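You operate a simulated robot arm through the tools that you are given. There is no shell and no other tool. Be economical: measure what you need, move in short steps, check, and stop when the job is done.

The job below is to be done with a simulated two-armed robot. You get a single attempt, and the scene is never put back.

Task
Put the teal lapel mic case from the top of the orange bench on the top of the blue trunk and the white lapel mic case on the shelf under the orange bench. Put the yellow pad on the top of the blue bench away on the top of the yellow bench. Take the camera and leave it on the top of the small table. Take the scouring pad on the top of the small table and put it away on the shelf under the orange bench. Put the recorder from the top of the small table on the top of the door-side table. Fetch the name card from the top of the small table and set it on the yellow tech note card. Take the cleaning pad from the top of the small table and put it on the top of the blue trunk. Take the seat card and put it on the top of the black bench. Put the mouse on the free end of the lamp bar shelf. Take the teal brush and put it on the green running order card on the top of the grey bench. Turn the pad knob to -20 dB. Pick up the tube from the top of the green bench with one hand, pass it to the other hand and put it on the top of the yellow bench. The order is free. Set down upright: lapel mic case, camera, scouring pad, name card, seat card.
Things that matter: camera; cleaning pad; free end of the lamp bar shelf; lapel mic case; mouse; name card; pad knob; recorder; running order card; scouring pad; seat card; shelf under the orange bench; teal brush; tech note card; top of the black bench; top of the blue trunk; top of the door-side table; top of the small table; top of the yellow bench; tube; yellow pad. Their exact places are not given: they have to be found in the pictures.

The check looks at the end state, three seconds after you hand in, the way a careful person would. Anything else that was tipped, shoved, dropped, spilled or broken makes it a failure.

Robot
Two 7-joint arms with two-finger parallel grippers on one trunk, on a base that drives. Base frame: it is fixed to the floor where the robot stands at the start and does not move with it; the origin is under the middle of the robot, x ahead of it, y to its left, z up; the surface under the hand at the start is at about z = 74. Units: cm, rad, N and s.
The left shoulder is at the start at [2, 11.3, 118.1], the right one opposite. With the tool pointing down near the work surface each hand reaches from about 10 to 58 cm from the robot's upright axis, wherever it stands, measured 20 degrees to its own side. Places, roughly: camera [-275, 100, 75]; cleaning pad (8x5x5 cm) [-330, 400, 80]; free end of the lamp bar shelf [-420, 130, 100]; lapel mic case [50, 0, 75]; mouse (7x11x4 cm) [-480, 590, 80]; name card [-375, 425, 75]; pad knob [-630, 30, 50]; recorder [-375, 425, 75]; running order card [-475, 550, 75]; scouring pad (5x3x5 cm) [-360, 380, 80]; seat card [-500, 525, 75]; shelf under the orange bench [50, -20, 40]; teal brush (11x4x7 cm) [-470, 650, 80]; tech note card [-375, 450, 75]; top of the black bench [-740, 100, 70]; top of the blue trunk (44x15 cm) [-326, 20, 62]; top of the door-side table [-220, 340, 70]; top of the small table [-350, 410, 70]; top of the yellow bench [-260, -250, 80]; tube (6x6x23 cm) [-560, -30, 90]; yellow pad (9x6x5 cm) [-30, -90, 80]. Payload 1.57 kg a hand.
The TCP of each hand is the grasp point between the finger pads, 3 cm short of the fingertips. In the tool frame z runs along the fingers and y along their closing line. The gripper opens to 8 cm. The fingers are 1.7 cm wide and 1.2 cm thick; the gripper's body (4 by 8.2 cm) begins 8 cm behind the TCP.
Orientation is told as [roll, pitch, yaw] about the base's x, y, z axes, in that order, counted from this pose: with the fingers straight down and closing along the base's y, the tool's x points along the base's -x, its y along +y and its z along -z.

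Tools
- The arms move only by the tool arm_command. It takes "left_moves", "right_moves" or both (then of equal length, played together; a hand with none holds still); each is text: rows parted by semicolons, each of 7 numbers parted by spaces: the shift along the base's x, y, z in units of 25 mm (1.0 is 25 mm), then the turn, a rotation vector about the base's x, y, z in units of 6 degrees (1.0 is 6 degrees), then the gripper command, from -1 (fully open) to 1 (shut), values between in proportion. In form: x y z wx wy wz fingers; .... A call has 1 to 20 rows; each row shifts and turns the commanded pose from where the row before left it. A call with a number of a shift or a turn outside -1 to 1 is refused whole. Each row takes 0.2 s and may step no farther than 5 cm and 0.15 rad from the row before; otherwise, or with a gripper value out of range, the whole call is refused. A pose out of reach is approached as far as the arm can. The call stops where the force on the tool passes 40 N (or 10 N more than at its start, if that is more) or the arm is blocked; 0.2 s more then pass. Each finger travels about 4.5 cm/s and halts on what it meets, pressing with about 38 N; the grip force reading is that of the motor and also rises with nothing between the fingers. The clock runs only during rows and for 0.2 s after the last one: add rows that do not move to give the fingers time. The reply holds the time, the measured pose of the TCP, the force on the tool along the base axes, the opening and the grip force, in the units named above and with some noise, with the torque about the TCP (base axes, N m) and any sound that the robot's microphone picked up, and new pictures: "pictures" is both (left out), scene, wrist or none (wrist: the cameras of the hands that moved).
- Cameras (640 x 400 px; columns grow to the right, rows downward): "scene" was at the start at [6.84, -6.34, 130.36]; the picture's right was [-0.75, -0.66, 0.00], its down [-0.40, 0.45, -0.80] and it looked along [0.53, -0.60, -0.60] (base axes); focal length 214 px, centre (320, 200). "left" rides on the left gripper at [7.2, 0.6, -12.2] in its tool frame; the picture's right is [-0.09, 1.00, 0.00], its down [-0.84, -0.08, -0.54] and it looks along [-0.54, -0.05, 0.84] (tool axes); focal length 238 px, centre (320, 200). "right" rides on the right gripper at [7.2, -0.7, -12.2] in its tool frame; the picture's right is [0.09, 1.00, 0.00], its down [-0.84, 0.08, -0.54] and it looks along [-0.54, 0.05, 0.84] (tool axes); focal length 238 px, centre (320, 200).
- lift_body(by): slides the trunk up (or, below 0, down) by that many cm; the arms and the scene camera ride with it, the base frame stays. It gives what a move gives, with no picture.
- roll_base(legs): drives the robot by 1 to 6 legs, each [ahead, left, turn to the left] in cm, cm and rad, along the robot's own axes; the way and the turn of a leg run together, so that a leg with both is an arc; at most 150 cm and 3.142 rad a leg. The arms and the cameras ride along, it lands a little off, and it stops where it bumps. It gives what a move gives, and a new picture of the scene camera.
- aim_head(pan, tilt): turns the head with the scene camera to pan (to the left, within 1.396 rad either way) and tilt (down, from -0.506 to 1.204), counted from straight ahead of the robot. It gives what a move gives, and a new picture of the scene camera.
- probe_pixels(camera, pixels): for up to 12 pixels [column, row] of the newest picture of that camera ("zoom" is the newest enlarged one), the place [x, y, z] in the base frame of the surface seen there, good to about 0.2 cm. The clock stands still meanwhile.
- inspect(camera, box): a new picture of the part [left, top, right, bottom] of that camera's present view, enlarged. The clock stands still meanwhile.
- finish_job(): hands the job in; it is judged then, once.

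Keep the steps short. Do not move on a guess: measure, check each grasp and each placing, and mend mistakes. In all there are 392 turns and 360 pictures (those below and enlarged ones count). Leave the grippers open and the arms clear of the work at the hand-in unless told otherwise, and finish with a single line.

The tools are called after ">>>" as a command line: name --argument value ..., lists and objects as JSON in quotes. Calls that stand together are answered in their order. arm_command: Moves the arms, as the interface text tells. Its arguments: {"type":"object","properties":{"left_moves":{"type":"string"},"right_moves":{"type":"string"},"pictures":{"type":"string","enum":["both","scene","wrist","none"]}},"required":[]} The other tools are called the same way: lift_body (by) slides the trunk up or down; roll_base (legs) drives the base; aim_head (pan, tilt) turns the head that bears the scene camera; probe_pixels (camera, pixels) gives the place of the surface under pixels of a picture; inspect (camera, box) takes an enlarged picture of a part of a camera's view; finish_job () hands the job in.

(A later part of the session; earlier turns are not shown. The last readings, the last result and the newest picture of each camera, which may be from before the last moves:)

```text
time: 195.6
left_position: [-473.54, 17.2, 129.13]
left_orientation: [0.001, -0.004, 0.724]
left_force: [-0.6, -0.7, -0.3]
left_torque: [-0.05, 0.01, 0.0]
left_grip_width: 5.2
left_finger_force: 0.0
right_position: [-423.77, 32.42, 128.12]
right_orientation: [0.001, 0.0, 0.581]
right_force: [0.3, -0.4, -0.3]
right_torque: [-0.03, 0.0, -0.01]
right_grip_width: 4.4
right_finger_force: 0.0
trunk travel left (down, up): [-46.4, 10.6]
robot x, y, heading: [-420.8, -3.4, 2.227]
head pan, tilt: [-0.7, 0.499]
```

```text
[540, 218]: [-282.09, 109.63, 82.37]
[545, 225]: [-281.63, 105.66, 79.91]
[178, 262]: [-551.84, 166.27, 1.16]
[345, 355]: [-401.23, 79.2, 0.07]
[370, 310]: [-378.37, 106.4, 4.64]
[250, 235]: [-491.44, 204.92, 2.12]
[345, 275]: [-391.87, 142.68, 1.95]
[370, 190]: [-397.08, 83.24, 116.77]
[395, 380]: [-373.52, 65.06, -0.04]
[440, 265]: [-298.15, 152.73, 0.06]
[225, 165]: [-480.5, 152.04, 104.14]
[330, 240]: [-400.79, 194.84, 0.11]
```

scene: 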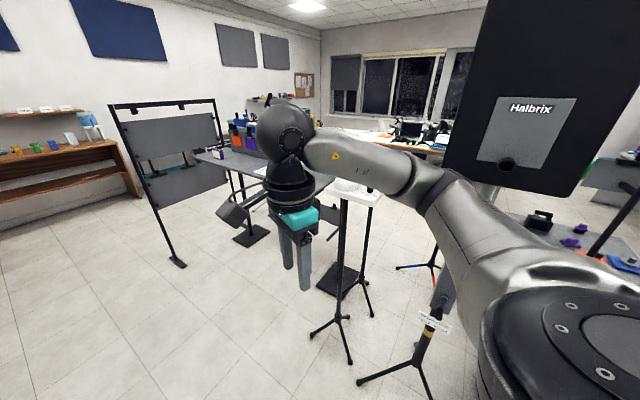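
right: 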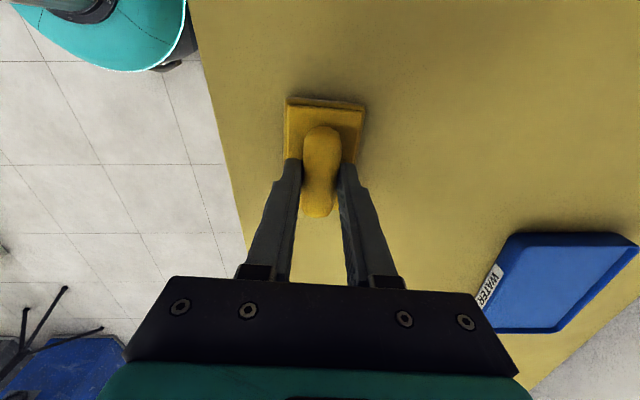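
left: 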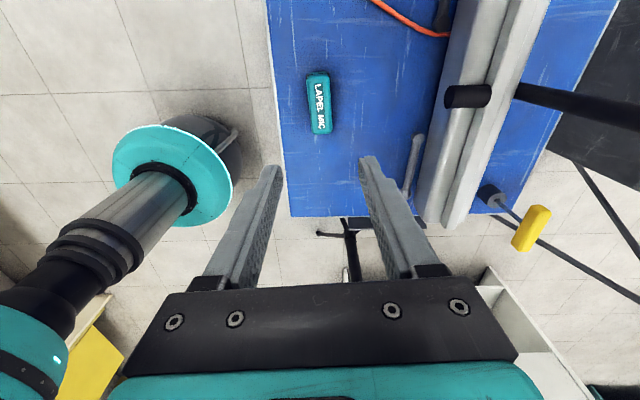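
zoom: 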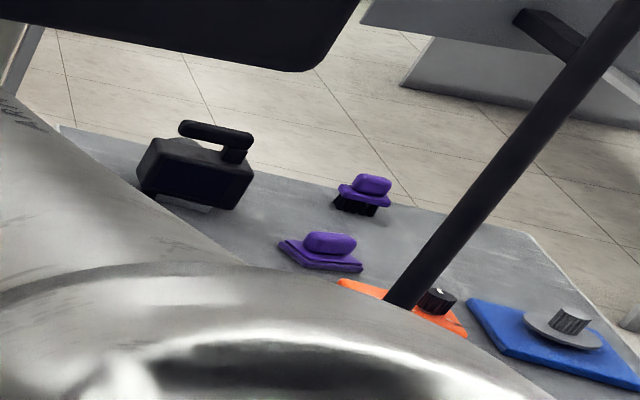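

The camera (black, with a handle) is at (-281,107) on the grey trunk. Since I'm near the green bench with empty hands, I do the tube and the pad knob first. I look at that bench.

>>> lift_body --by -30

>>> roll_base --legs '[[40, 0, 0.35]]'

>>> aim_head --pan 0.1 --tilt 0.55

```text
time: 198.6
left_position: [-473.61, 17.11, 99.22]
left_orientation: [0.0, -0.002, 0.721]
left_force: [0.0, -0.1, -1.1]
left_torque: [0.0, 0.02, -0.04]
left_grip_width: 5.24
left_finger_force: 0.0
right_position: [-423.85, 32.32, 98.14]
right_orientation: [-0.001, 0.001, 0.581]
right_force: [0.1, 0.8, -0.2]
right_torque: [-0.01, 0.03, 0.01]
right_grip_width: 4.43
right_finger_force: 0.1
trunk travel left (down, up): [-16.4, 40.6]
robot x, y, heading: [-420.63, -3.92, 2.228]
head pan, tilt: [-0.7, 0.499]
```

```text
time: 201.1
left_position: [-506.64, 23.85, 99.15]
left_orientation: [0.0, -0.004, 1.078]
left_force: [-0.6, 0.0, 0.3]
left_torque: [0.02, 0.01, -0.03]
left_grip_width: 5.21
left_finger_force: 0.0
right_position: [-465.11, 55.36, 98.21]
right_orientation: [-0.001, 0.0, 0.937]
right_force: [0.5, 0.4, 0.2]
right_torque: [0.01, -0.02, 0.02]
right_grip_width: 4.39
right_finger_force: 0.1
trunk travel left (down, up): [-16.4, 40.6]
robot x, y, heading: [-449.42, 23.09, 2.58]
head pan, tilt: [-0.7, 0.499]
```

scene: 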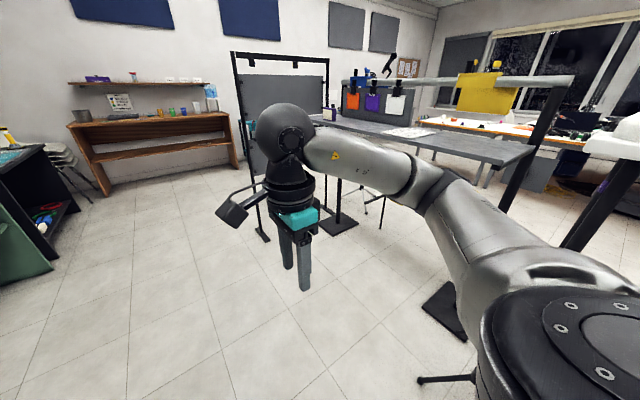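

```text
time: 202.2
left_position: [-506.56, 23.79, 99.17]
left_orientation: [0.0, -0.004, 1.078]
left_force: [0.6, 0.2, 0.6]
left_torque: [0.02, 0.0, -0.01]
left_grip_width: 5.19
left_finger_force: 0.0
right_position: [-465.07, 55.31, 98.11]
right_orientation: [0.0, -0.001, 0.939]
right_force: [0.9, -0.2, -0.1]
right_torque: [0.01, -0.02, 0.01]
right_grip_width: 4.39
right_finger_force: 0.0
trunk travel left (down, up): [-16.4, 40.6]
robot x, y, heading: [-449.55, 22.94, 2.586]
head pan, tilt: [0.099, 0.55]
```

scene: 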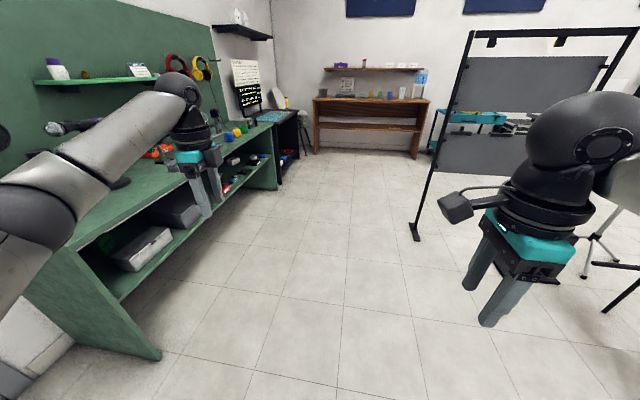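

>>> probe_pixels --camera "scene" --pixels '[[158, 355], [273, 188], [100, 240], [240, 150], [225, 190], [415, 235], [305, 153], [250, 128], [270, 115], [150, 250]]'

>>> inspect --camera "scene" --box '[20, 50, 320, 240]'

```text
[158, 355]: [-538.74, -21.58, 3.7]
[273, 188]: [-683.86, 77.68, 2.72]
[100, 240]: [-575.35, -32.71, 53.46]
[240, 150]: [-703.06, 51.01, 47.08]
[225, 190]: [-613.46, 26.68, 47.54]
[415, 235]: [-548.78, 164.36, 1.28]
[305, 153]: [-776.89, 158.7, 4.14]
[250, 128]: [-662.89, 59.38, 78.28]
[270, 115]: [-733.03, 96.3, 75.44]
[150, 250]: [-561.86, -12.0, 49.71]
```

```text
2.11 times, centred on (170, 145) of scene
```

zoom: 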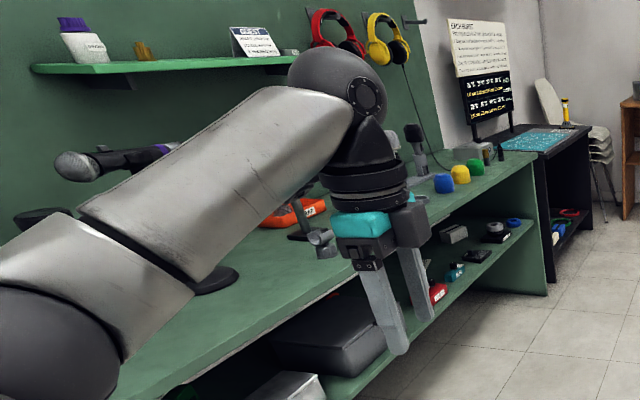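

I turn to face the green bench squarely (heading −2.17).

>>> roll_base --legs '[[0, 0, 1.527], [0, -60, 0]]'

>>> aim_head --pan 0.0 --tilt 0.55

```text
time: 209.3
left_position: [-502.09, -0.22, 99.15]
left_orientation: [0.0, -0.004, 2.615]
left_force: [-0.4, -0.7, 0.3]
left_torque: [0.0, -0.01, -0.01]
left_grip_width: 5.2
left_finger_force: 0.1
right_position: [-532.45, 42.2, 98.15]
right_orientation: [0.0, 0.001, 2.474]
right_force: [-0.2, -0.4, -0.4]
right_torque: [-0.01, 0.01, 0.01]
right_grip_width: 4.37
right_finger_force: 0.1
trunk travel left (down, up): [-16.4, 40.6]
robot x, y, heading: [-498.98, 56.47, -2.158]
head pan, tilt: [0.099, 0.55]
```

scene: 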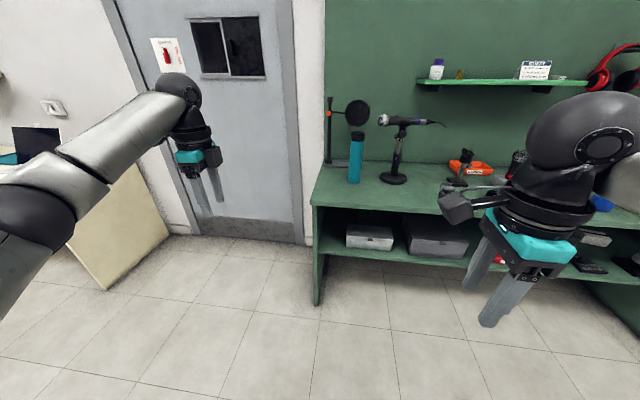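

```text
time: 210.0
left_position: [-502.09, -0.24, 99.14]
left_orientation: [0.0, -0.003, 2.616]
left_force: [0.1, 0.4, 0.4]
left_torque: [-0.03, 0.0, 0.03]
left_grip_width: 5.21
left_finger_force: 0.1
right_position: [-532.45, 42.23, 98.11]
right_orientation: [0.0, 0.004, 2.476]
right_force: [0.6, 0.5, 0.7]
right_torque: [-0.04, 0.02, 0.02]
right_grip_width: 4.43
right_finger_force: 0.0
trunk travel left (down, up): [-16.4, 40.6]
robot x, y, heading: [-499.01, 56.33, -2.161]
head pan, tilt: [0.0, 0.55]
```

scene: 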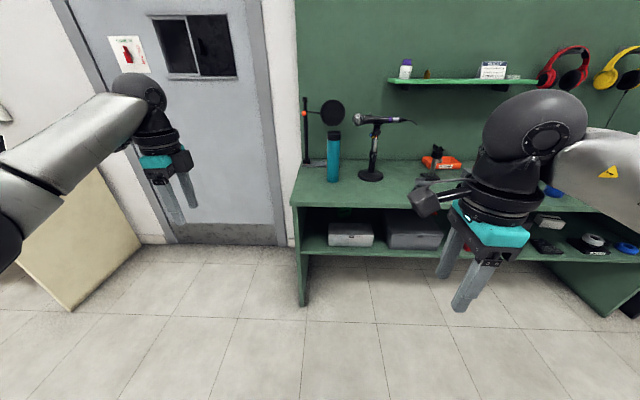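

The tube stands at (333,157). I measure it, then go right to find the pad knob first (hands empty).

>>> probe_pixels --camera "scene" --pixels '[[333, 134], [327, 158], [340, 158], [333, 180], [333, 165], [300, 305], [295, 205], [370, 178], [350, 190], [305, 162]]'

>>> roll_base --legs '[[0, -75, 0]]'

```text
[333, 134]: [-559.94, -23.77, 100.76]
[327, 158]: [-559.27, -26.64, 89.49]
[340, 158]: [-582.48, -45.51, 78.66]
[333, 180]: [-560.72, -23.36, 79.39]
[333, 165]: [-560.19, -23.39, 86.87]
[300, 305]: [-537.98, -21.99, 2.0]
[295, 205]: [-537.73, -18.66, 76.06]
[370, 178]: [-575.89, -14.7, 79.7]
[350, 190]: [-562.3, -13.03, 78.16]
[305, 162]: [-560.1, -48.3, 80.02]
```

```text
time: 214.1
left_position: [-564.99, 42.29, 99.21]
left_orientation: [0.0, -0.003, 2.602]
left_force: [-0.7, 0.0, 0.0]
left_torque: [0.03, -0.05, -0.02]
left_grip_width: 5.2
left_finger_force: 0.0
right_position: [-594.83, 85.18, 98.19]
right_orientation: [0.0, 0.002, 2.463]
right_force: [0.3, 0.2, 1.0]
right_torque: [0.0, 0.02, -0.04]
right_grip_width: 4.41
right_finger_force: 0.2
trunk travel left (down, up): [-16.4, 40.6]
robot x, y, heading: [-561.32, 99.24, -2.178]
head pan, tilt: [0.0, 0.55]
```

scene: 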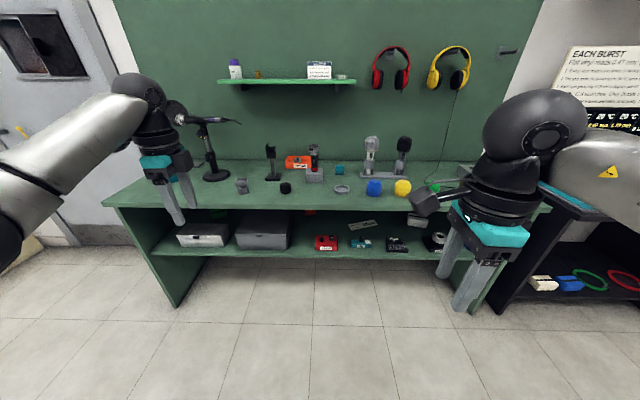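

>>> inspect --camera "scene" --box '[290, 200, 450, 270]'

>>> probe_pixels --camera "scene" --pixels '[[327, 240], [362, 242], [397, 244], [435, 242], [345, 250], [345, 257]]'

```text
4.00 times, centred on (370, 235) of scene
```

zoom: 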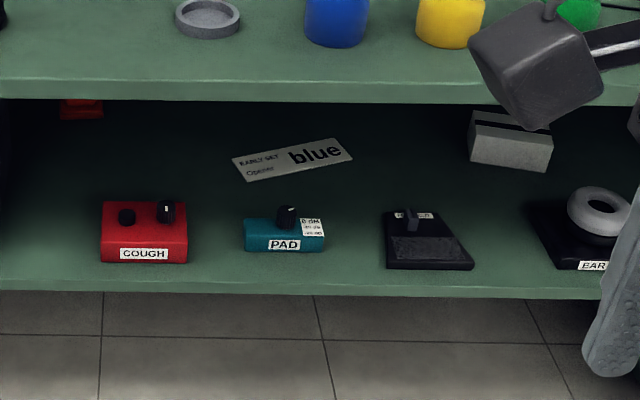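

```text
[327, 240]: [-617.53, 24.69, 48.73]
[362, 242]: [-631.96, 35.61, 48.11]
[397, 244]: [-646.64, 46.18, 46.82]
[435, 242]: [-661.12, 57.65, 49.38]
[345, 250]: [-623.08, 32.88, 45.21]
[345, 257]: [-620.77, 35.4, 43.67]
```

The PAD box (teal) with its knob and a 0/−10/−20 dB scale is at zoom (285,225). I line up in front of it, lower the trunk, and get a closer look.

>>> lift_body --by -16

>>> roll_base --legs '[[20, -5, 0]]'

>>> aim_head --pan 0.0 --tilt 0.85

```text
time: 215.9
left_position: [-564.96, 42.31, 83.08]
left_orientation: [0.0, -0.004, 2.602]
left_force: [0.5, 0.1, 1.5]
left_torque: [-0.01, -0.01, -0.01]
left_grip_width: 5.2
left_finger_force: 0.1
right_position: [-594.83, 85.12, 82.13]
right_orientation: [0.001, 0.003, 2.464]
right_force: [-1.0, 0.5, 0.4]
right_torque: [0.02, -0.01, -0.01]
right_grip_width: 4.4
right_finger_force: 0.0
trunk travel left (down, up): [-0.4, 56.6]
robot x, y, heading: [-561.35, 99.22, -2.18]
head pan, tilt: [0.0, 0.55]
```

```text
time: 217.6
left_position: [-580.23, 28.48, 83.09]
left_orientation: [0.001, -0.003, 2.609]
left_force: [-0.1, -0.6, 0.5]
left_torque: [0.0, 0.02, 0.0]
left_grip_width: 5.19
left_finger_force: 0.1
right_position: [-610.02, 71.26, 82.05]
right_orientation: [-0.002, 0.004, 2.465]
right_force: [-0.3, 0.3, 0.0]
right_torque: [0.03, 0.0, 0.0]
right_grip_width: 4.41
right_finger_force: 0.1
trunk travel left (down, up): [-0.4, 56.6]
robot x, y, heading: [-576.78, 85.4, -2.167]
head pan, tilt: [0.0, 0.55]
```

scene: 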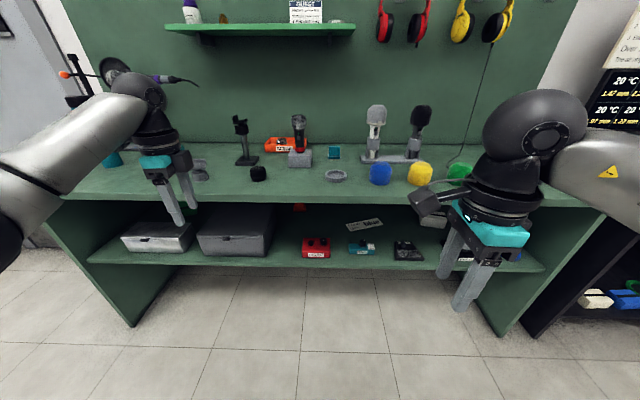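

```text
time: 218.4
left_position: [-580.13, 28.5, 83.08]
left_orientation: [0.0, -0.002, 2.607]
left_force: [0.4, 0.4, 0.9]
left_torque: [0.02, -0.04, -0.02]
left_grip_width: 5.2
left_finger_force: 0.0
right_position: [-610.1, 71.21, 82.23]
right_orientation: [-0.001, 0.001, 2.466]
right_force: [0.0, -0.6, 0.1]
right_torque: [-0.04, 0.0, 0.01]
right_grip_width: 4.37
right_finger_force: 0.2
trunk travel left (down, up): [-0.4, 56.6]
robot x, y, heading: [-576.94, 85.19, -2.167]
head pan, tilt: [0.0, 0.85]
```

scene: 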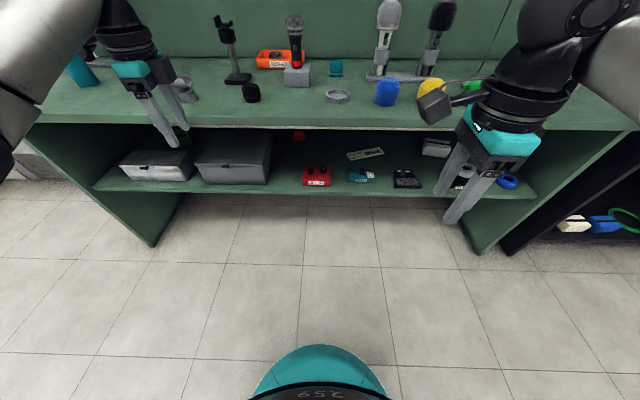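

>>> inspect --camera "scene" --box '[336, 162, 384, 192]'

```text
13.33 times, centred on (360, 177) of scene
```

zoom: 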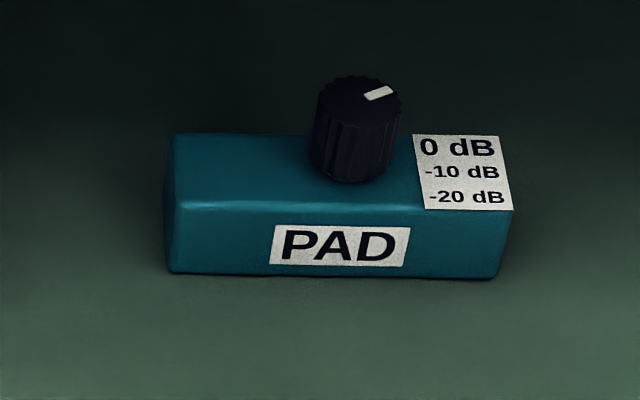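

>>> probe_pixels --camera "zoom" --pixels '[[358, 97], [328, 97], [390, 100], [370, 96], [390, 88], [440, 148], [450, 171], [455, 196], [345, 170], [180, 200], [500, 205], [420, 143]]'

```text
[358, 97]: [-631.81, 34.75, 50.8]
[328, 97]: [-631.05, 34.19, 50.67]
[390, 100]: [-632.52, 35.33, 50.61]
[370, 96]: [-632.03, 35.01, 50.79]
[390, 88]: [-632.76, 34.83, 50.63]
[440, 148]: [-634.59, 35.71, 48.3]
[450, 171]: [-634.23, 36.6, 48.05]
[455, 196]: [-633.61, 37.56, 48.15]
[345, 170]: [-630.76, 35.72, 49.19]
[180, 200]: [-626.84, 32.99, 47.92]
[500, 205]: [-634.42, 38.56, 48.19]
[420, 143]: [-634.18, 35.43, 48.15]
```

Pointer sits at about 40° ahead of "right", i.e. 0 dB; the −20 label is clockwise. I prepare: the left hand goes up and back, and the right hand turns to face in (yaw ≈ heading+0.6).

>>> arm_command --left_moves "0.54 0.79 1 0 0 0 -0.3; 0.54 0.79 1 0 0 0 -0.3; 0.54 0.79 1 0 0 0 -0.3; 0.54 0.79 1 0 0 0 -0.3; 0.54 0.79 1 0 0 0 -0.3; 0 0 0.6 0 0 0 -0.3; 0 0 0 0 0 0 -0.3; 0 0 0 0 0 0 -0.3; 0 0 0 0 0 0 -0.3; 0 0 0 0 0 0 -0.3; 0 0 0 0 0 0 -0.3; 0 0 0 0 0 0 -0.3; 0 0 0 0 0 0 -0.3; 0 0 0 0 0 0 -0.3; 0 0 0 0 0 0 -0.3; 0 0 0 0 0 0 -0.3; 0 0 0 0 0 0 -0.3; 0 0 0 0 0 0 -0.3" --right_moves "0 0 0 0 0 1 -0.1; 0 0 0 0 0 1 -0.1; 0 0 0 0 0 1 -0.1; 0 0 0 0 0 1 -0.1; 0 0 0 0 0 1 -0.1; 0 0 0 0 0 1 -0.1; 0 0 0 0 0 1 -0.1; 0 0 0 0 0 1 -0.1; 0 0 0 0 0 1 -0.1; 0 0 0 0 0 1 -0.1; 0 0 0 0 0 1 -0.1; 0 0 0 0 0 1 -0.1; 0 0 0 0 0 1 -0.1; 0 0 0 0 0 1 -0.1; 0 0 0 0 0 1 -0.1; 0 0 0 0 0 1 -0.1; 0 0 0 0 0 0 -0.1; 0 0 0 0 0 0 -0.1" --pictures "none"

```text
time: 222.2
left_position: [-573.31, 38.41, 96.94]
left_orientation: [-0.001, -0.002, 2.608]
left_force: [0.3, 0.3, 0.1]
left_torque: [-0.02, -0.03, 0.01]
left_grip_width: 5.21
left_finger_force: 0.2
right_position: [-610.16, 71.02, 82.25]
right_orientation: [-0.001, -0.001, -2.141]
right_force: [-0.3, 0.2, -0.8]
right_torque: [-0.01, 0.0, -0.01]
right_grip_width: 4.4
right_finger_force: 0.0
trunk travel left (down, up): [-0.4, 56.6]
robot x, y, heading: [-577.14, 85.48, -2.172]
head pan, tilt: [0.0, 0.85]
```

>>> arm_command --right_moves "0 0 -0.5 -0.78 0.5 0 -0.1; 0 0 -0.5 -0.78 0.5 0 -0.1; 0 0 -0.5 -0.78 0.5 0 -0.1; 0 0 -0.5 -0.78 0.5 0 -0.1; 0 0 -1 -0.78 0.5 0 -0.1; 0 0 -1 -0.78 0.5 0 -0.1; 0 0 -1 -0.78 0.5 0 -0.1; 0 0 -1 -0.78 0.5 0 -0.1; 0 0 -1 -0.78 0.5 0 -0.1; 0 0 -1 0 0 0 -0.1; 0 0 -1 0 0 0 -0.1; 0 0 -1 0 0 0 -0.1" --pictures "wrist"

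```text
time: 224.8
left_position: [-573.39, 38.59, 97.01]
left_orientation: [-0.001, -0.002, 2.608]
left_force: [0.2, -0.6, 0.0]
left_torque: [-0.02, -0.03, -0.03]
left_grip_width: 5.19
left_finger_force: 0.2
right_position: [-614.01, 68.18, 65.55]
right_orientation: [0.001, -0.728, -2.143]
right_force: [-0.2, 0.4, 0.4]
right_torque: [-0.02, -0.02, 0.0]
right_grip_width: 4.38
right_finger_force: 0.0
right hand out of reach, approached as far as the arm can: row 4, 5, 6, 7, 8, 9, 10, 11, 12
trunk travel left (down, up): [-0.4, 56.6]
robot x, y, heading: [-576.79, 85.04, -2.168]
head pan, tilt: [0.0, 0.85]
```

right: 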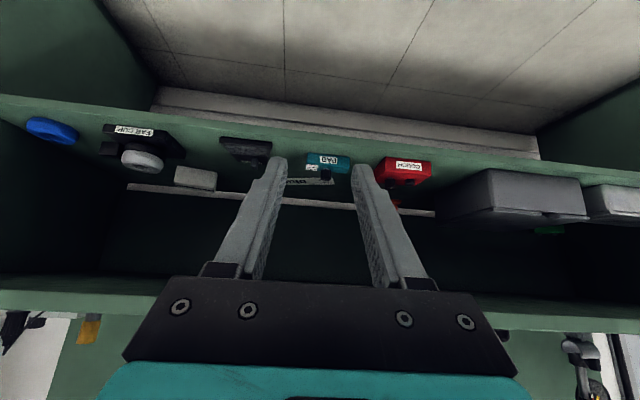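

>>> arm_command --right_moves "-0.56 -0.83 0 -0.4 0.26 0 -0.1; -0.56 -0.83 0 -0.4 0.26 0 -0.1; -0.56 -0.83 -0.5 -0.4 0.26 0 -0.1; -0.56 -0.83 -0.5 0 0 0 -0.1; -0.56 -0.83 -0.5 0 0 0 -0.1; -0.28 -0.41 -0.5 0 0 0 -0.1; 0 0 -0.5 0 0 0 -0.1; 0 0 -0.5 0 0 0 -0.1; 0 0 -0.5 0 0 0 -0.1; 0 0 -0.5 0 0 0 -0.1" --pictures "scene"

```text
time: 227.0
left_position: [-573.38, 38.47, 96.99]
left_orientation: [0.0, -0.003, 2.607]
left_force: [0.5, -0.2, 0.6]
left_torque: [0.01, -0.01, 0.0]
left_grip_width: 5.2
left_finger_force: 0.0
right_position: [-620.44, 63.9, 59.84]
right_orientation: [0.013, -0.821, -2.139]
right_force: [0.2, 0.3, 0.1]
right_torque: [0.0, -0.02, 0.0]
right_grip_width: 4.42
right_finger_force: 0.0
right hand out of reach, approached as far as the arm can: row 1, 2, 3, 4, 5, 6, 7, 8, 9, 10
trunk travel left (down, up): [-0.4, 56.6]
robot x, y, heading: [-576.62, 85.25, -2.175]
head pan, tilt: [0.0, 0.85]
```

scene: 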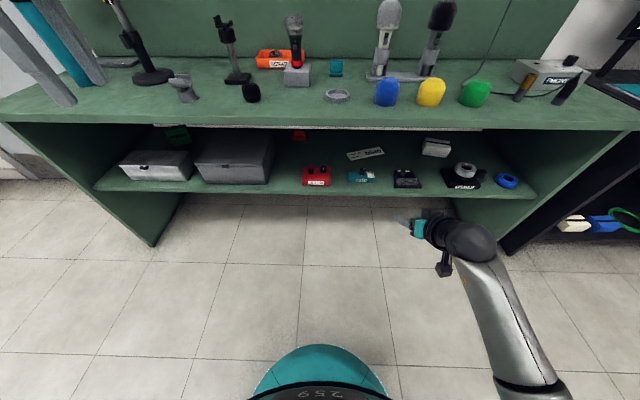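

>>> arm_command --right_moves "0.62 -0.62 0 0 0 0 -0.1; 0.62 -0.62 0 0 0 0 -0.1; 0.62 -0.62 0 0 0 0 -0.1; 0.62 -0.62 0 0 0 0 -0.1; 0.62 -0.62 0 0 0 0 -0.1; 0.62 -0.62 0 0 0 0 -0.1; 0.62 -0.62 0 0 0 0 -0.1; 0 0 -0.5 0 0 0 -0.1; 0 0 -0.5 0 0 0 -0.1; 0 0 -0.5 0 0 0 -0.1; 0 0 -0.5 0 0 0 -0.1" --pictures "scene"

```text
time: 229.4
left_position: [-573.33, 38.41, 96.98]
left_orientation: [0.002, -0.003, 2.608]
left_force: [-0.8, -1.0, 0.0]
left_torque: [-0.01, -0.01, 0.01]
left_grip_width: 5.18
left_finger_force: 0.1
right_position: [-620.62, 64.17, 59.26]
right_orientation: [0.01, -0.824, -2.138]
right_force: [0.2, 0.6, 0.5]
right_torque: [-0.01, -0.01, -0.01]
right_grip_width: 4.39
right_finger_force: 0.0
right hand out of reach, approached as far as the arm can: row 1, 2, 3, 4, 5, 6, 7, 8, 9, 10, 11
trunk travel left (down, up): [-0.4, 56.6]
robot x, y, heading: [-577.01, 85.13, -2.173]
head pan, tilt: [0.0, 0.85]
```

scene: 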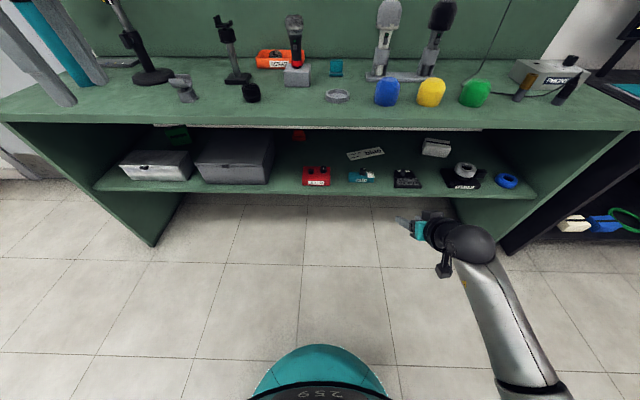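

The right arm jams in this shape; the left arm has done this kind of reach before. I bring the right hand back up to vertical.

>>> arm_command --right_moves "0.3 0.3 1 0 0 0 -0.1; 0.3 0.3 1 0 0 0 -0.1; 0.3 0.3 1 0.78 -0.5 0 -0.1; 0 0 1 0.78 -0.5 0 -0.1; 0 0 1 0.78 -0.5 0 -0.1; 0 0 1 0.78 -0.5 0 -0.1; 0 0 1 0.78 -0.5 0 -0.1; 0 0 1 0.78 -0.5 0 -0.1; 0 0 1 0.78 -0.5 0 -0.1; 0 0 1 0.78 -0.5 0 -0.1; 0 0 1 0.2 -0.13 0 -0.1" --pictures "scene"

```text
time: 231.8
left_position: [-573.43, 38.41, 97.08]
left_orientation: [0.0, -0.004, 2.606]
left_force: [0.0, -0.1, -0.1]
left_torque: [0.0, 0.0, -0.01]
left_grip_width: 5.2
left_finger_force: 0.0
right_position: [-618.41, 66.45, 86.52]
right_orientation: [0.009, -0.021, -2.14]
right_force: [0.9, 0.5, -0.4]
right_torque: [-0.01, -0.01, -0.02]
right_grip_width: 4.41
right_finger_force: 0.1
trunk travel left (down, up): [-0.4, 56.6]
robot x, y, heading: [-576.57, 85.52, -2.168]
head pan, tilt: [0.0, 0.85]
```

scene: 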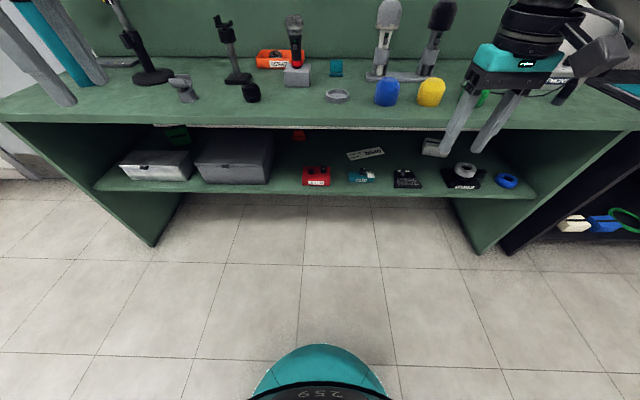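

Recovered. Now the left arm: tilt 45° pointing right while coming down to z≈80 in front of the bench; the right hand goes up out of the way.

>>> arm_command --left_moves "0 0 -0.6 0.48 0.81 0 -0.3; 0 0 -0.6 0.48 0.81 0 -0.3; 0 0 -0.6 0.48 0.81 0 -0.3; 0 0 -0.8 0.48 0.81 0 -0.3; 0 0 -0.8 0.48 0.81 0 -0.3; 0 0 -1 0.48 0.81 0 -0.3; 0 0 -1 0.48 0.81 0 -0.3; 0 0 -1 0.48 0.81 0 -0.3" --right_moves "0.2 0.3 1 0 0 0 -0.1; 0.2 0.3 1 0 0 0 -0.1; 0.2 0.3 1 0 0 0 -0.1; 0.2 0.3 1 0 0 0 -0.1; 0.2 0.3 1 0 0 0 -0.1; 0.2 0.3 1 0 0 0 -0.1; 0 0 1 0 0 0 -0.1; 0 0 1 0 0 0 -0.1" --pictures "none"

>>> arm_command --left_moves "-0.4 0.12 0 0 0 0.95 -0.3; -0.4 0.12 0 0 0 0.95 -0.3; -0.4 0.12 0 0 0 0.95 -0.3; -0.4 0.12 0 0 0 0.95 -0.3; -0.4 0.12 0 0 0 0.95 -0.3; -0.4 0.12 0 0 0 0.95 -0.3; -0.4 0.12 0 0 0 0.95 -0.3; -0.4 0.12 0 0 0 0.95 -0.3; -0.4 0.12 0 0 0 0.95 -0.3; -0.4 0.12 0 0 0 0.95 -0.3; -0.4 0.12 0 0 0 0.95 -0.3; -0.4 0.12 0 0 0 0.95 -0.3; -0.4 0.12 0 0 0 0.95 -0.3; -0.4 0.12 0 0 0 0.95 -0.3; -0.4 0.12 0 0 0 0.95 -0.3" --pictures "none"

>>> arm_command --left_moves "0 0 -1 0 0 0 -0.3; 0 0 -1 0 0 0 -0.3; 0 0 -1 0 0 0 -0.3; 0 0 -1 0 0 0 -0.3; 0 0 -1 0 0 0 -0.3; 0 0 -1 0 0 0 -0.3; 0 0 -1 0 0 0 -0.3; 0 0 -1 0 0 0 -0.3; 0 0 -1 0 0 0 -0.3" --pictures "both"

```text
time: 233.6
left_position: [-573.54, 38.32, 81.14]
left_orientation: [0.001, -0.793, 2.609]
left_force: [0.7, 0.1, 0.5]
left_torque: [0.01, 0.02, -0.04]
left_grip_width: 5.2
left_finger_force: 0.0
right_position: [-615.43, 70.79, 106.59]
right_orientation: [0.007, -0.023, -2.138]
right_force: [0.0, -0.3, 0.6]
right_torque: [0.03, -0.01, -0.01]
right_grip_width: 4.41
right_finger_force: 0.1
trunk travel left (down, up): [-0.4, 56.6]
robot x, y, heading: [-576.88, 85.28, -2.169]
head pan, tilt: [0.0, 0.85]
```

```text
time: 236.8
left_position: [-588.54, 43.0, 81.1]
left_orientation: [-0.003, -0.792, -2.181]
left_force: [0.4, -0.1, 0.1]
left_torque: [0.03, -0.01, -0.03]
left_grip_width: 5.2
left_finger_force: 0.0
right_position: [-615.34, 70.58, 106.5]
right_orientation: [0.009, -0.024, -2.141]
right_force: [-1.0, -0.5, -0.7]
right_torque: [0.0, 0.0, 0.01]
right_grip_width: 4.39
right_finger_force: 0.1
trunk travel left (down, up): [-0.4, 56.6]
robot x, y, heading: [-577.13, 85.36, -2.174]
head pan, tilt: [0.0, 0.85]
```

```text
time: 238.8
left_position: [-588.72, 43.02, 58.65]
left_orientation: [0.001, -0.791, -2.183]
left_force: [-0.2, -0.2, 0.4]
left_torque: [0.01, 0.03, 0.0]
left_grip_width: 5.24
left_finger_force: 0.0
right_position: [-615.48, 70.79, 106.53]
right_orientation: [0.008, -0.021, -2.139]
right_force: [-0.6, -0.3, 0.1]
right_torque: [0.01, 0.02, -0.01]
right_grip_width: 4.39
right_finger_force: 0.1
trunk travel left (down, up): [-0.4, 56.6]
robot x, y, heading: [-576.6, 85.51, -2.167]
head pan, tilt: [0.0, 0.85]
```

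scene: 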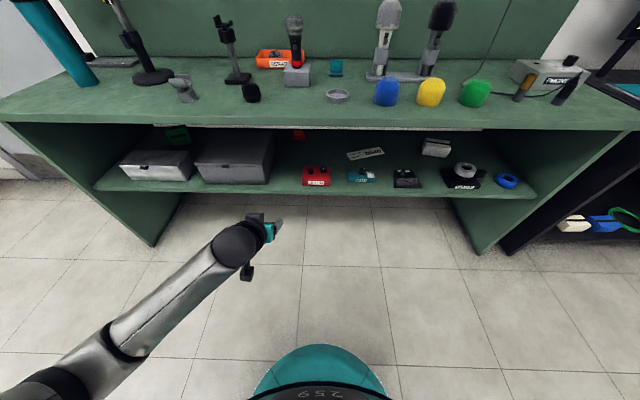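
left: 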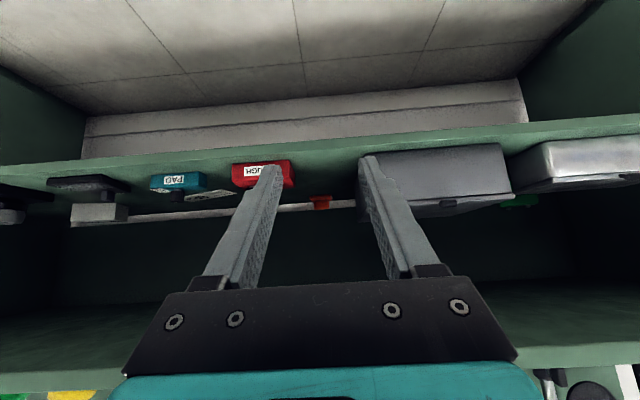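

Left arm works low. I move the base right 31 and ahead 20 so the hand faces the knob.

>>> roll_base --legs '[[0, -31, 0], [20, 0, 0]]'

>>> inspect --camera "left" --box '[200, 80, 440, 230]'

```text
time: 242.1
left_position: [-625.87, 43.87, 58.65]
left_orientation: [0.0, -0.792, -2.181]
left_force: [0.3, 1.3, -0.3]
left_torque: [0.02, 0.03, 0.01]
left_grip_width: 5.2
left_finger_force: 0.1
right_position: [-652.61, 71.4, 106.43]
right_orientation: [0.008, -0.022, -2.136]
right_force: [-0.1, 1.0, 0.1]
right_torque: [0.0, 0.02, -0.01]
right_grip_width: 4.43
right_finger_force: 0.1
trunk travel left (down, up): [-0.4, 56.6]
robot x, y, heading: [-614.4, 86.18, -2.169]
head pan, tilt: [0.0, 0.85]
```

scene: 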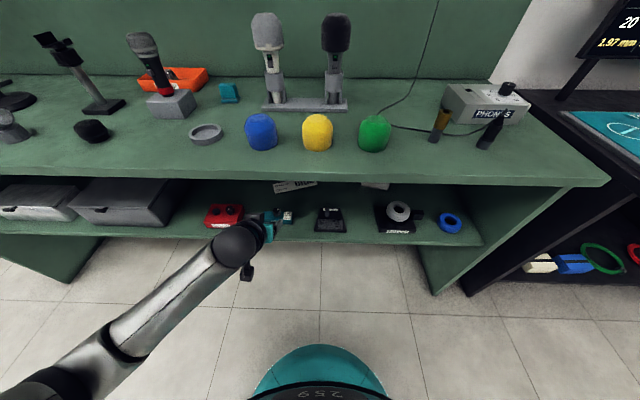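

```text
2.67 times, centred on (320, 155) of left
```

zoom: 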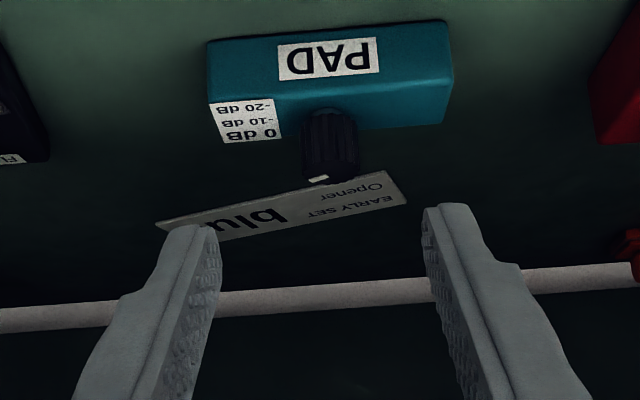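

The knob is well visible. I approach along the tool axis to straddle it.

>>> arm_command --left_moves "-0.5 -0.78 -0.7 0 0 0 0; -0.5 -0.78 -0.7 0 0 0 0; -0.5 -0.78 -0.7 0 0 0 0; -0.5 -0.78 -0.7 0 0 0 0; 0 0 0 0 0 0 0" --pictures "wrist"

>>> inspect --camera "left" --box '[240, 60, 400, 240]'

```text
time: 243.3
left_position: [-631.27, 35.98, 51.66]
left_orientation: [-0.004, -0.793, -2.179]
left_force: [0.1, -0.4, 0.5]
left_torque: [-0.01, 0.0, 0.0]
left_grip_width: 4.0
left_finger_force: 0.1
right_position: [-652.71, 71.34, 106.48]
right_orientation: [0.009, -0.023, -2.136]
right_force: [-0.2, -0.4, -0.3]
right_torque: [0.01, -0.02, -0.02]
right_grip_width: 4.39
right_finger_force: 0.1
trunk travel left (down, up): [-0.4, 56.6]
robot x, y, heading: [-613.85, 85.93, -2.171]
head pan, tilt: [0.0, 0.85]
```

left: 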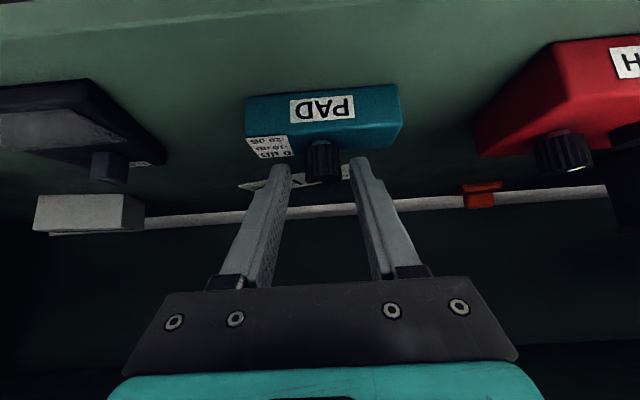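

```text
2.22 times, centred on (320, 150) of left
```

zoom: 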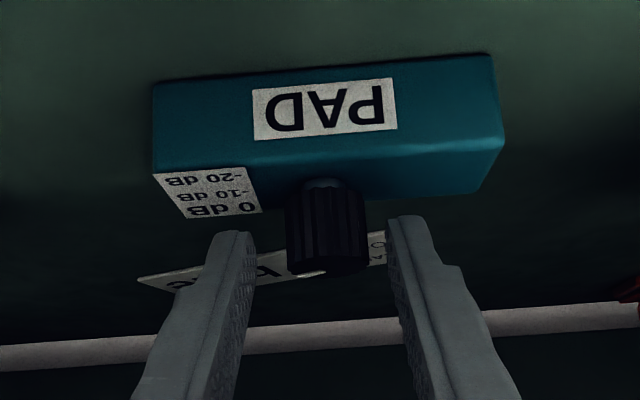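

I go 0.7 cm deeper and close on the knob.

>>> arm_command --left_moves "-0.115 -0.165 -0.2 0 0 0 0; 0 0 0 0 0 0 1; 0 0 0 0 0 0 1; 0 0 0 0 0 0 1; 0 0 0 0 0 0 1" --pictures "none"

```text
time: 244.5
left_position: [-631.2, 35.58, 51.16]
left_orientation: [-0.002, -0.792, -2.18]
left_force: [0.7, -0.4, 0.5]
left_torque: [-0.11, -0.08, 0.0]
left_grip_width: 2.34
left_finger_force: 35.9
right_position: [-652.54, 71.38, 106.6]
right_orientation: [0.008, -0.023, -2.135]
right_force: [0.7, -0.1, 0.2]
right_torque: [-0.01, 0.01, 0.03]
right_grip_width: 4.38
right_finger_force: 0.1
trunk travel left (down, up): [-0.4, 56.6]
robot x, y, heading: [-613.92, 86.07, -2.171]
head pan, tilt: [0.0, 0.85]
```

Gripped (2.3 cm). I turn clockwise 24° in small rows, listening for a click.

>>> arm_command --left_moves "0.036 -0.029 0 0 0 -1 1; 0.033 -0.033 0 0 0 -1 1; 0.029 -0.036 0 0 0 -1 1; 0.025 -0.039 0 0 0 -1 1; 0 0 0 0 0 0 1" --pictures "none"

>>> inspect --camera "left" --box '[240, 60, 400, 240]'

```text
time: 245.7
left_position: [-630.81, 35.26, 51.24]
left_orientation: [-0.001, -0.791, -2.598]
left_force: [-0.3, 0.5, -0.2]
left_torque: [-0.04, -0.02, 0.0]
left_grip_width: 2.37
left_finger_force: 35.8
right_position: [-652.58, 71.38, 106.45]
right_orientation: [0.009, -0.025, -2.136]
right_force: [0.0, -0.5, -0.8]
right_torque: [0.01, -0.03, 0.01]
right_grip_width: 4.41
right_finger_force: 0.1
trunk travel left (down, up): [-0.4, 56.6]
robot x, y, heading: [-613.9, 86.34, -2.17]
head pan, tilt: [0.0, 0.85]
```

```text
2.22 times, centred on (320, 150) of left
```

zoom: 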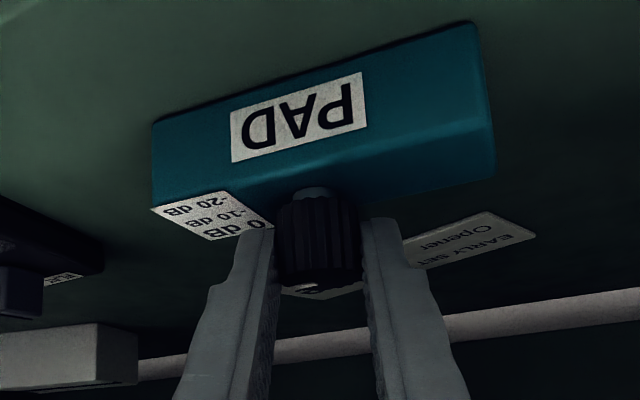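

>>> arm_command --left_moves "0.021 -0.041 0 0 0 -1 1; 0.016 -0.043 0 0 0 -1 1; 0.012 -0.044 0 0 0 -1 1; 0.007 -0.045 0 0 0 -1 1; 0 0 0 0 0 0 1" --pictures "scene"

>>> inspect --camera "scene" --box '[250, 195, 310, 235]'

```text
time: 246.9
left_position: [-630.63, 34.87, 51.25]
left_orientation: [-0.001, -0.792, -3.018]
left_force: [2.1, -0.6, 5.1]
left_torque: [0.07, 0.11, 0.01]
left_grip_width: 2.36
left_finger_force: 36.0
right_position: [-652.54, 71.39, 106.61]
right_orientation: [0.007, -0.024, -2.134]
right_force: [0.5, 0.1, 0.7]
right_torque: [-0.01, 0.02, -0.01]
right_grip_width: 4.38
right_finger_force: 0.1
trunk travel left (down, up): [-0.4, 56.6]
robot x, y, heading: [-614.1, 86.48, -2.171]
head pan, tilt: [0.0, 0.85]
```

scene: 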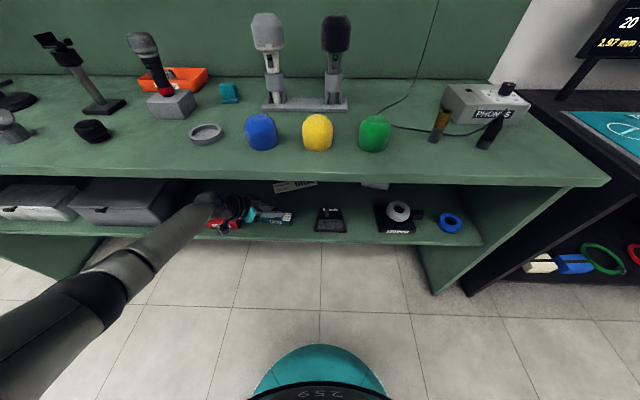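

```text
10.00 times, centred on (280, 215) of scene
```

zoom: 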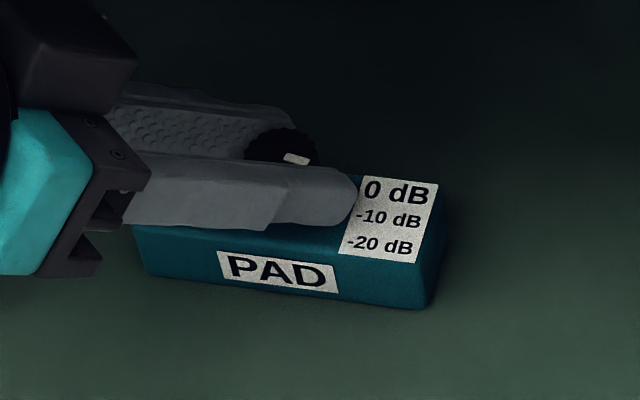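

Some contact force (hand close to the COUGH box). I open, and swing the hand back to the facing-in yaw to regrip.

>>> arm_command --left_moves "0 0 0 0 0 0 0; 0 0 0 0 0 0 0; -0.007 0.045 0 0 0 1 0; -0.012 0.044 0 0 0 1 0; -0.016 0.043 0 0 0 1 0; -0.021 0.041 0 0 0 1 0; -0.025 0.039 0 0 0 1 0; -0.029 0.036 0 0 0 1 0; -0.033 0.033 0 0 0 1 0; -0.036 0.029 0 0 0 1 0; 0 0 0 0 0 0 0" --pictures "wrist"

>>> inspect --camera "scene" --box '[200, 190, 320, 250]'

```text
time: 249.3
left_position: [-631.13, 35.49, 51.13]
left_orientation: [-0.002, -0.791, -2.179]
left_force: [0.4, 0.1, -0.3]
left_torque: [0.01, 0.02, -0.05]
left_grip_width: 3.98
left_finger_force: 0.1
right_position: [-652.59, 71.57, 106.65]
right_orientation: [0.008, -0.022, -2.136]
right_force: [0.6, -0.1, -0.7]
right_torque: [0.02, 0.0, 0.0]
right_grip_width: 4.4
right_finger_force: 0.0
trunk travel left (down, up): [-0.4, 56.6]
robot x, y, heading: [-613.94, 86.2, -2.168]
head pan, tilt: [0.0, 0.85]
```

left: 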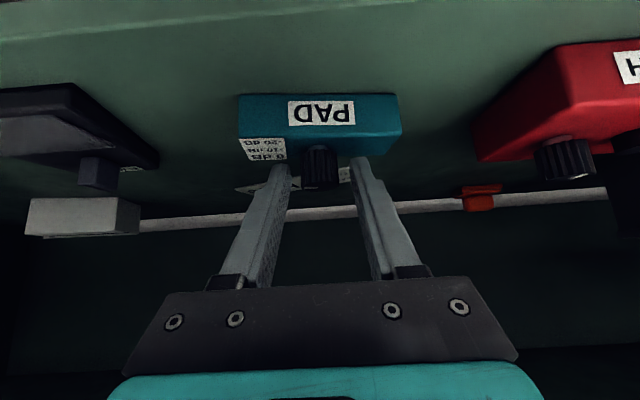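

```text
5.33 times, centred on (260, 220) of scene
```

zoom: 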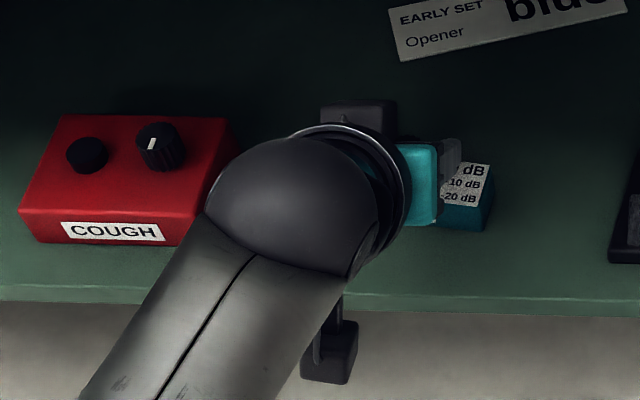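

I withdraw a little to read the pointer now.

>>> arm_command --left_moves "0.5 0.78 0.7 0 0 0 0; 0.5 0.78 0.7 0 0 0 0; 0.5 0.78 0.7 0 0 0 0; 0.5 0.78 0.7 0 0 0 0; 0.5 0.78 0 0 0 0 0; 0.5 0.78 0 0 0 0 0; 0.5 0.78 0 0 0 0 0" --pictures "wrist"

>>> inspect --camera "scene" --box '[250, 195, 310, 235]'

```text
time: 250.9
left_position: [-622.21, 49.26, 58.1]
left_orientation: [0.001, -0.792, -2.18]
left_force: [-0.4, 0.0, -0.8]
left_torque: [-0.03, 0.03, 0.04]
left_grip_width: 3.99
left_finger_force: 0.1
right_position: [-652.69, 71.4, 106.54]
right_orientation: [0.009, -0.024, -2.133]
right_force: [0.3, 0.2, -0.2]
right_torque: [0.01, 0.0, 0.02]
right_grip_width: 4.4
right_finger_force: 0.0
trunk travel left (down, up): [-0.4, 56.6]
robot x, y, heading: [-614.4, 86.08, -2.166]
head pan, tilt: [0.0, 0.85]
```

left: 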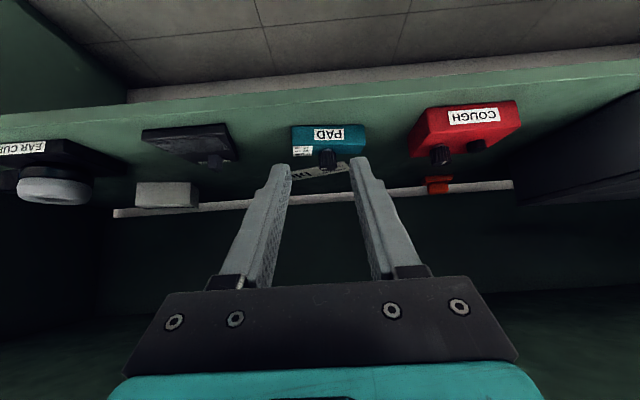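

```text
10.00 times, centred on (280, 215) of scene
```

zoom: 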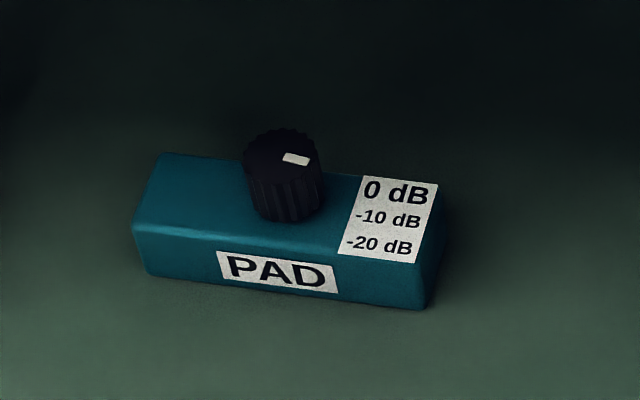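

>>> probe_pixels --camera "zoom" --pixels '[[286, 155], [308, 161], [282, 152], [137, 228], [420, 305], [140, 200], [250, 190], [320, 190], [380, 220], [375, 243]]'

```text
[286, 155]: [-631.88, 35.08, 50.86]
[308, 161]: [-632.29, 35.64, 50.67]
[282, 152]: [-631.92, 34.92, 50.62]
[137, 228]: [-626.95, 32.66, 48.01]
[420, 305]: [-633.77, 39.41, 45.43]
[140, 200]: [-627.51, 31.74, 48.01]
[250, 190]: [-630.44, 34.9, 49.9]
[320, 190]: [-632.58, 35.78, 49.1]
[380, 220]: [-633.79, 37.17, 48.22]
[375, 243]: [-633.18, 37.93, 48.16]
```

Pointer is now about −10 dB (and the box swung slightly, ~8°). I approach again with the hand yawed 30° left so I can turn the rest without nearing the COUGH box.

>>> arm_command --left_moves "-0.7 -0.31 0 0 0 1 0; -0.7 -0.31 0 0 0 1 0; -0.7 -0.31 0 0 0 1 0; -0.7 -0.31 0 0 0 1 0; -0.7 -0.31 0 0 0 1 0; 0 0 0 0 0 0 0" --pictures "none"

>>> inspect --camera "left" --box '[200, 60, 440, 240]'

```text
time: 252.0
left_position: [-624.2, 42.69, 56.34]
left_orientation: [0.28, -0.839, -1.924]
left_force: [0.1, -0.7, 0.3]
left_torque: [0.01, 0.02, -0.01]
left_grip_width: 3.98
left_finger_force: 0.0
right_position: [-652.69, 71.39, 106.43]
right_orientation: [0.01, -0.022, -2.137]
right_force: [0.0, -0.2, 0.5]
right_torque: [0.0, 0.0, 0.04]
right_grip_width: 4.39
right_finger_force: 0.1
trunk travel left (down, up): [-0.4, 56.6]
robot x, y, heading: [-614.15, 86.09, -2.164]
head pan, tilt: [0.0, 0.85]
stopped in row 5 (left hand): the arm was blocked; the commanded pose is now the measured one
```

```text
2.22 times, centred on (320, 150) of left
```

zoom: 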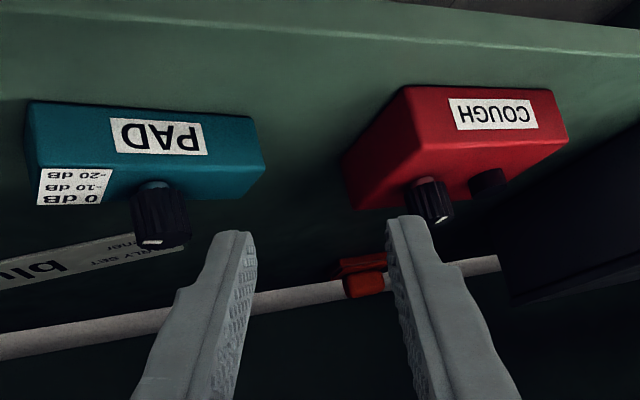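

Joint limit; I return to the straight-in pose. I'll use short 24° turns with regrips instead.

>>> arm_command --left_moves "0.16 0.53 0.14 0.123 0.335 -0.886 0; 0.16 0.53 0.14 0.123 0.335 -0.886 0; 0.16 0.53 0.14 0.123 0.335 -0.886 0; 0.16 0.53 0.14 0.123 0.335 -0.886 0; 0.16 0.53 0.14 0.123 0.335 -0.886 0; 0 0 0 0 0 0 0" --pictures "none"

```text
time: 253.4
left_position: [-622.0, 49.15, 57.96]
left_orientation: [-0.001, -0.866, -2.179]
left_force: [-0.2, 0.2, -0.2]
left_torque: [0.04, 0.01, -0.05]
left_grip_width: 3.98
left_finger_force: 0.2
right_position: [-652.74, 71.4, 106.49]
right_orientation: [0.01, -0.023, -2.136]
right_force: [-0.6, -0.7, -0.7]
right_torque: [0.01, -0.06, 0.02]
right_grip_width: 4.4
right_finger_force: 0.1
trunk travel left (down, up): [-0.4, 56.6]
robot x, y, heading: [-614.24, 86.4, -2.165]
head pan, tilt: [0.0, 0.85]
```

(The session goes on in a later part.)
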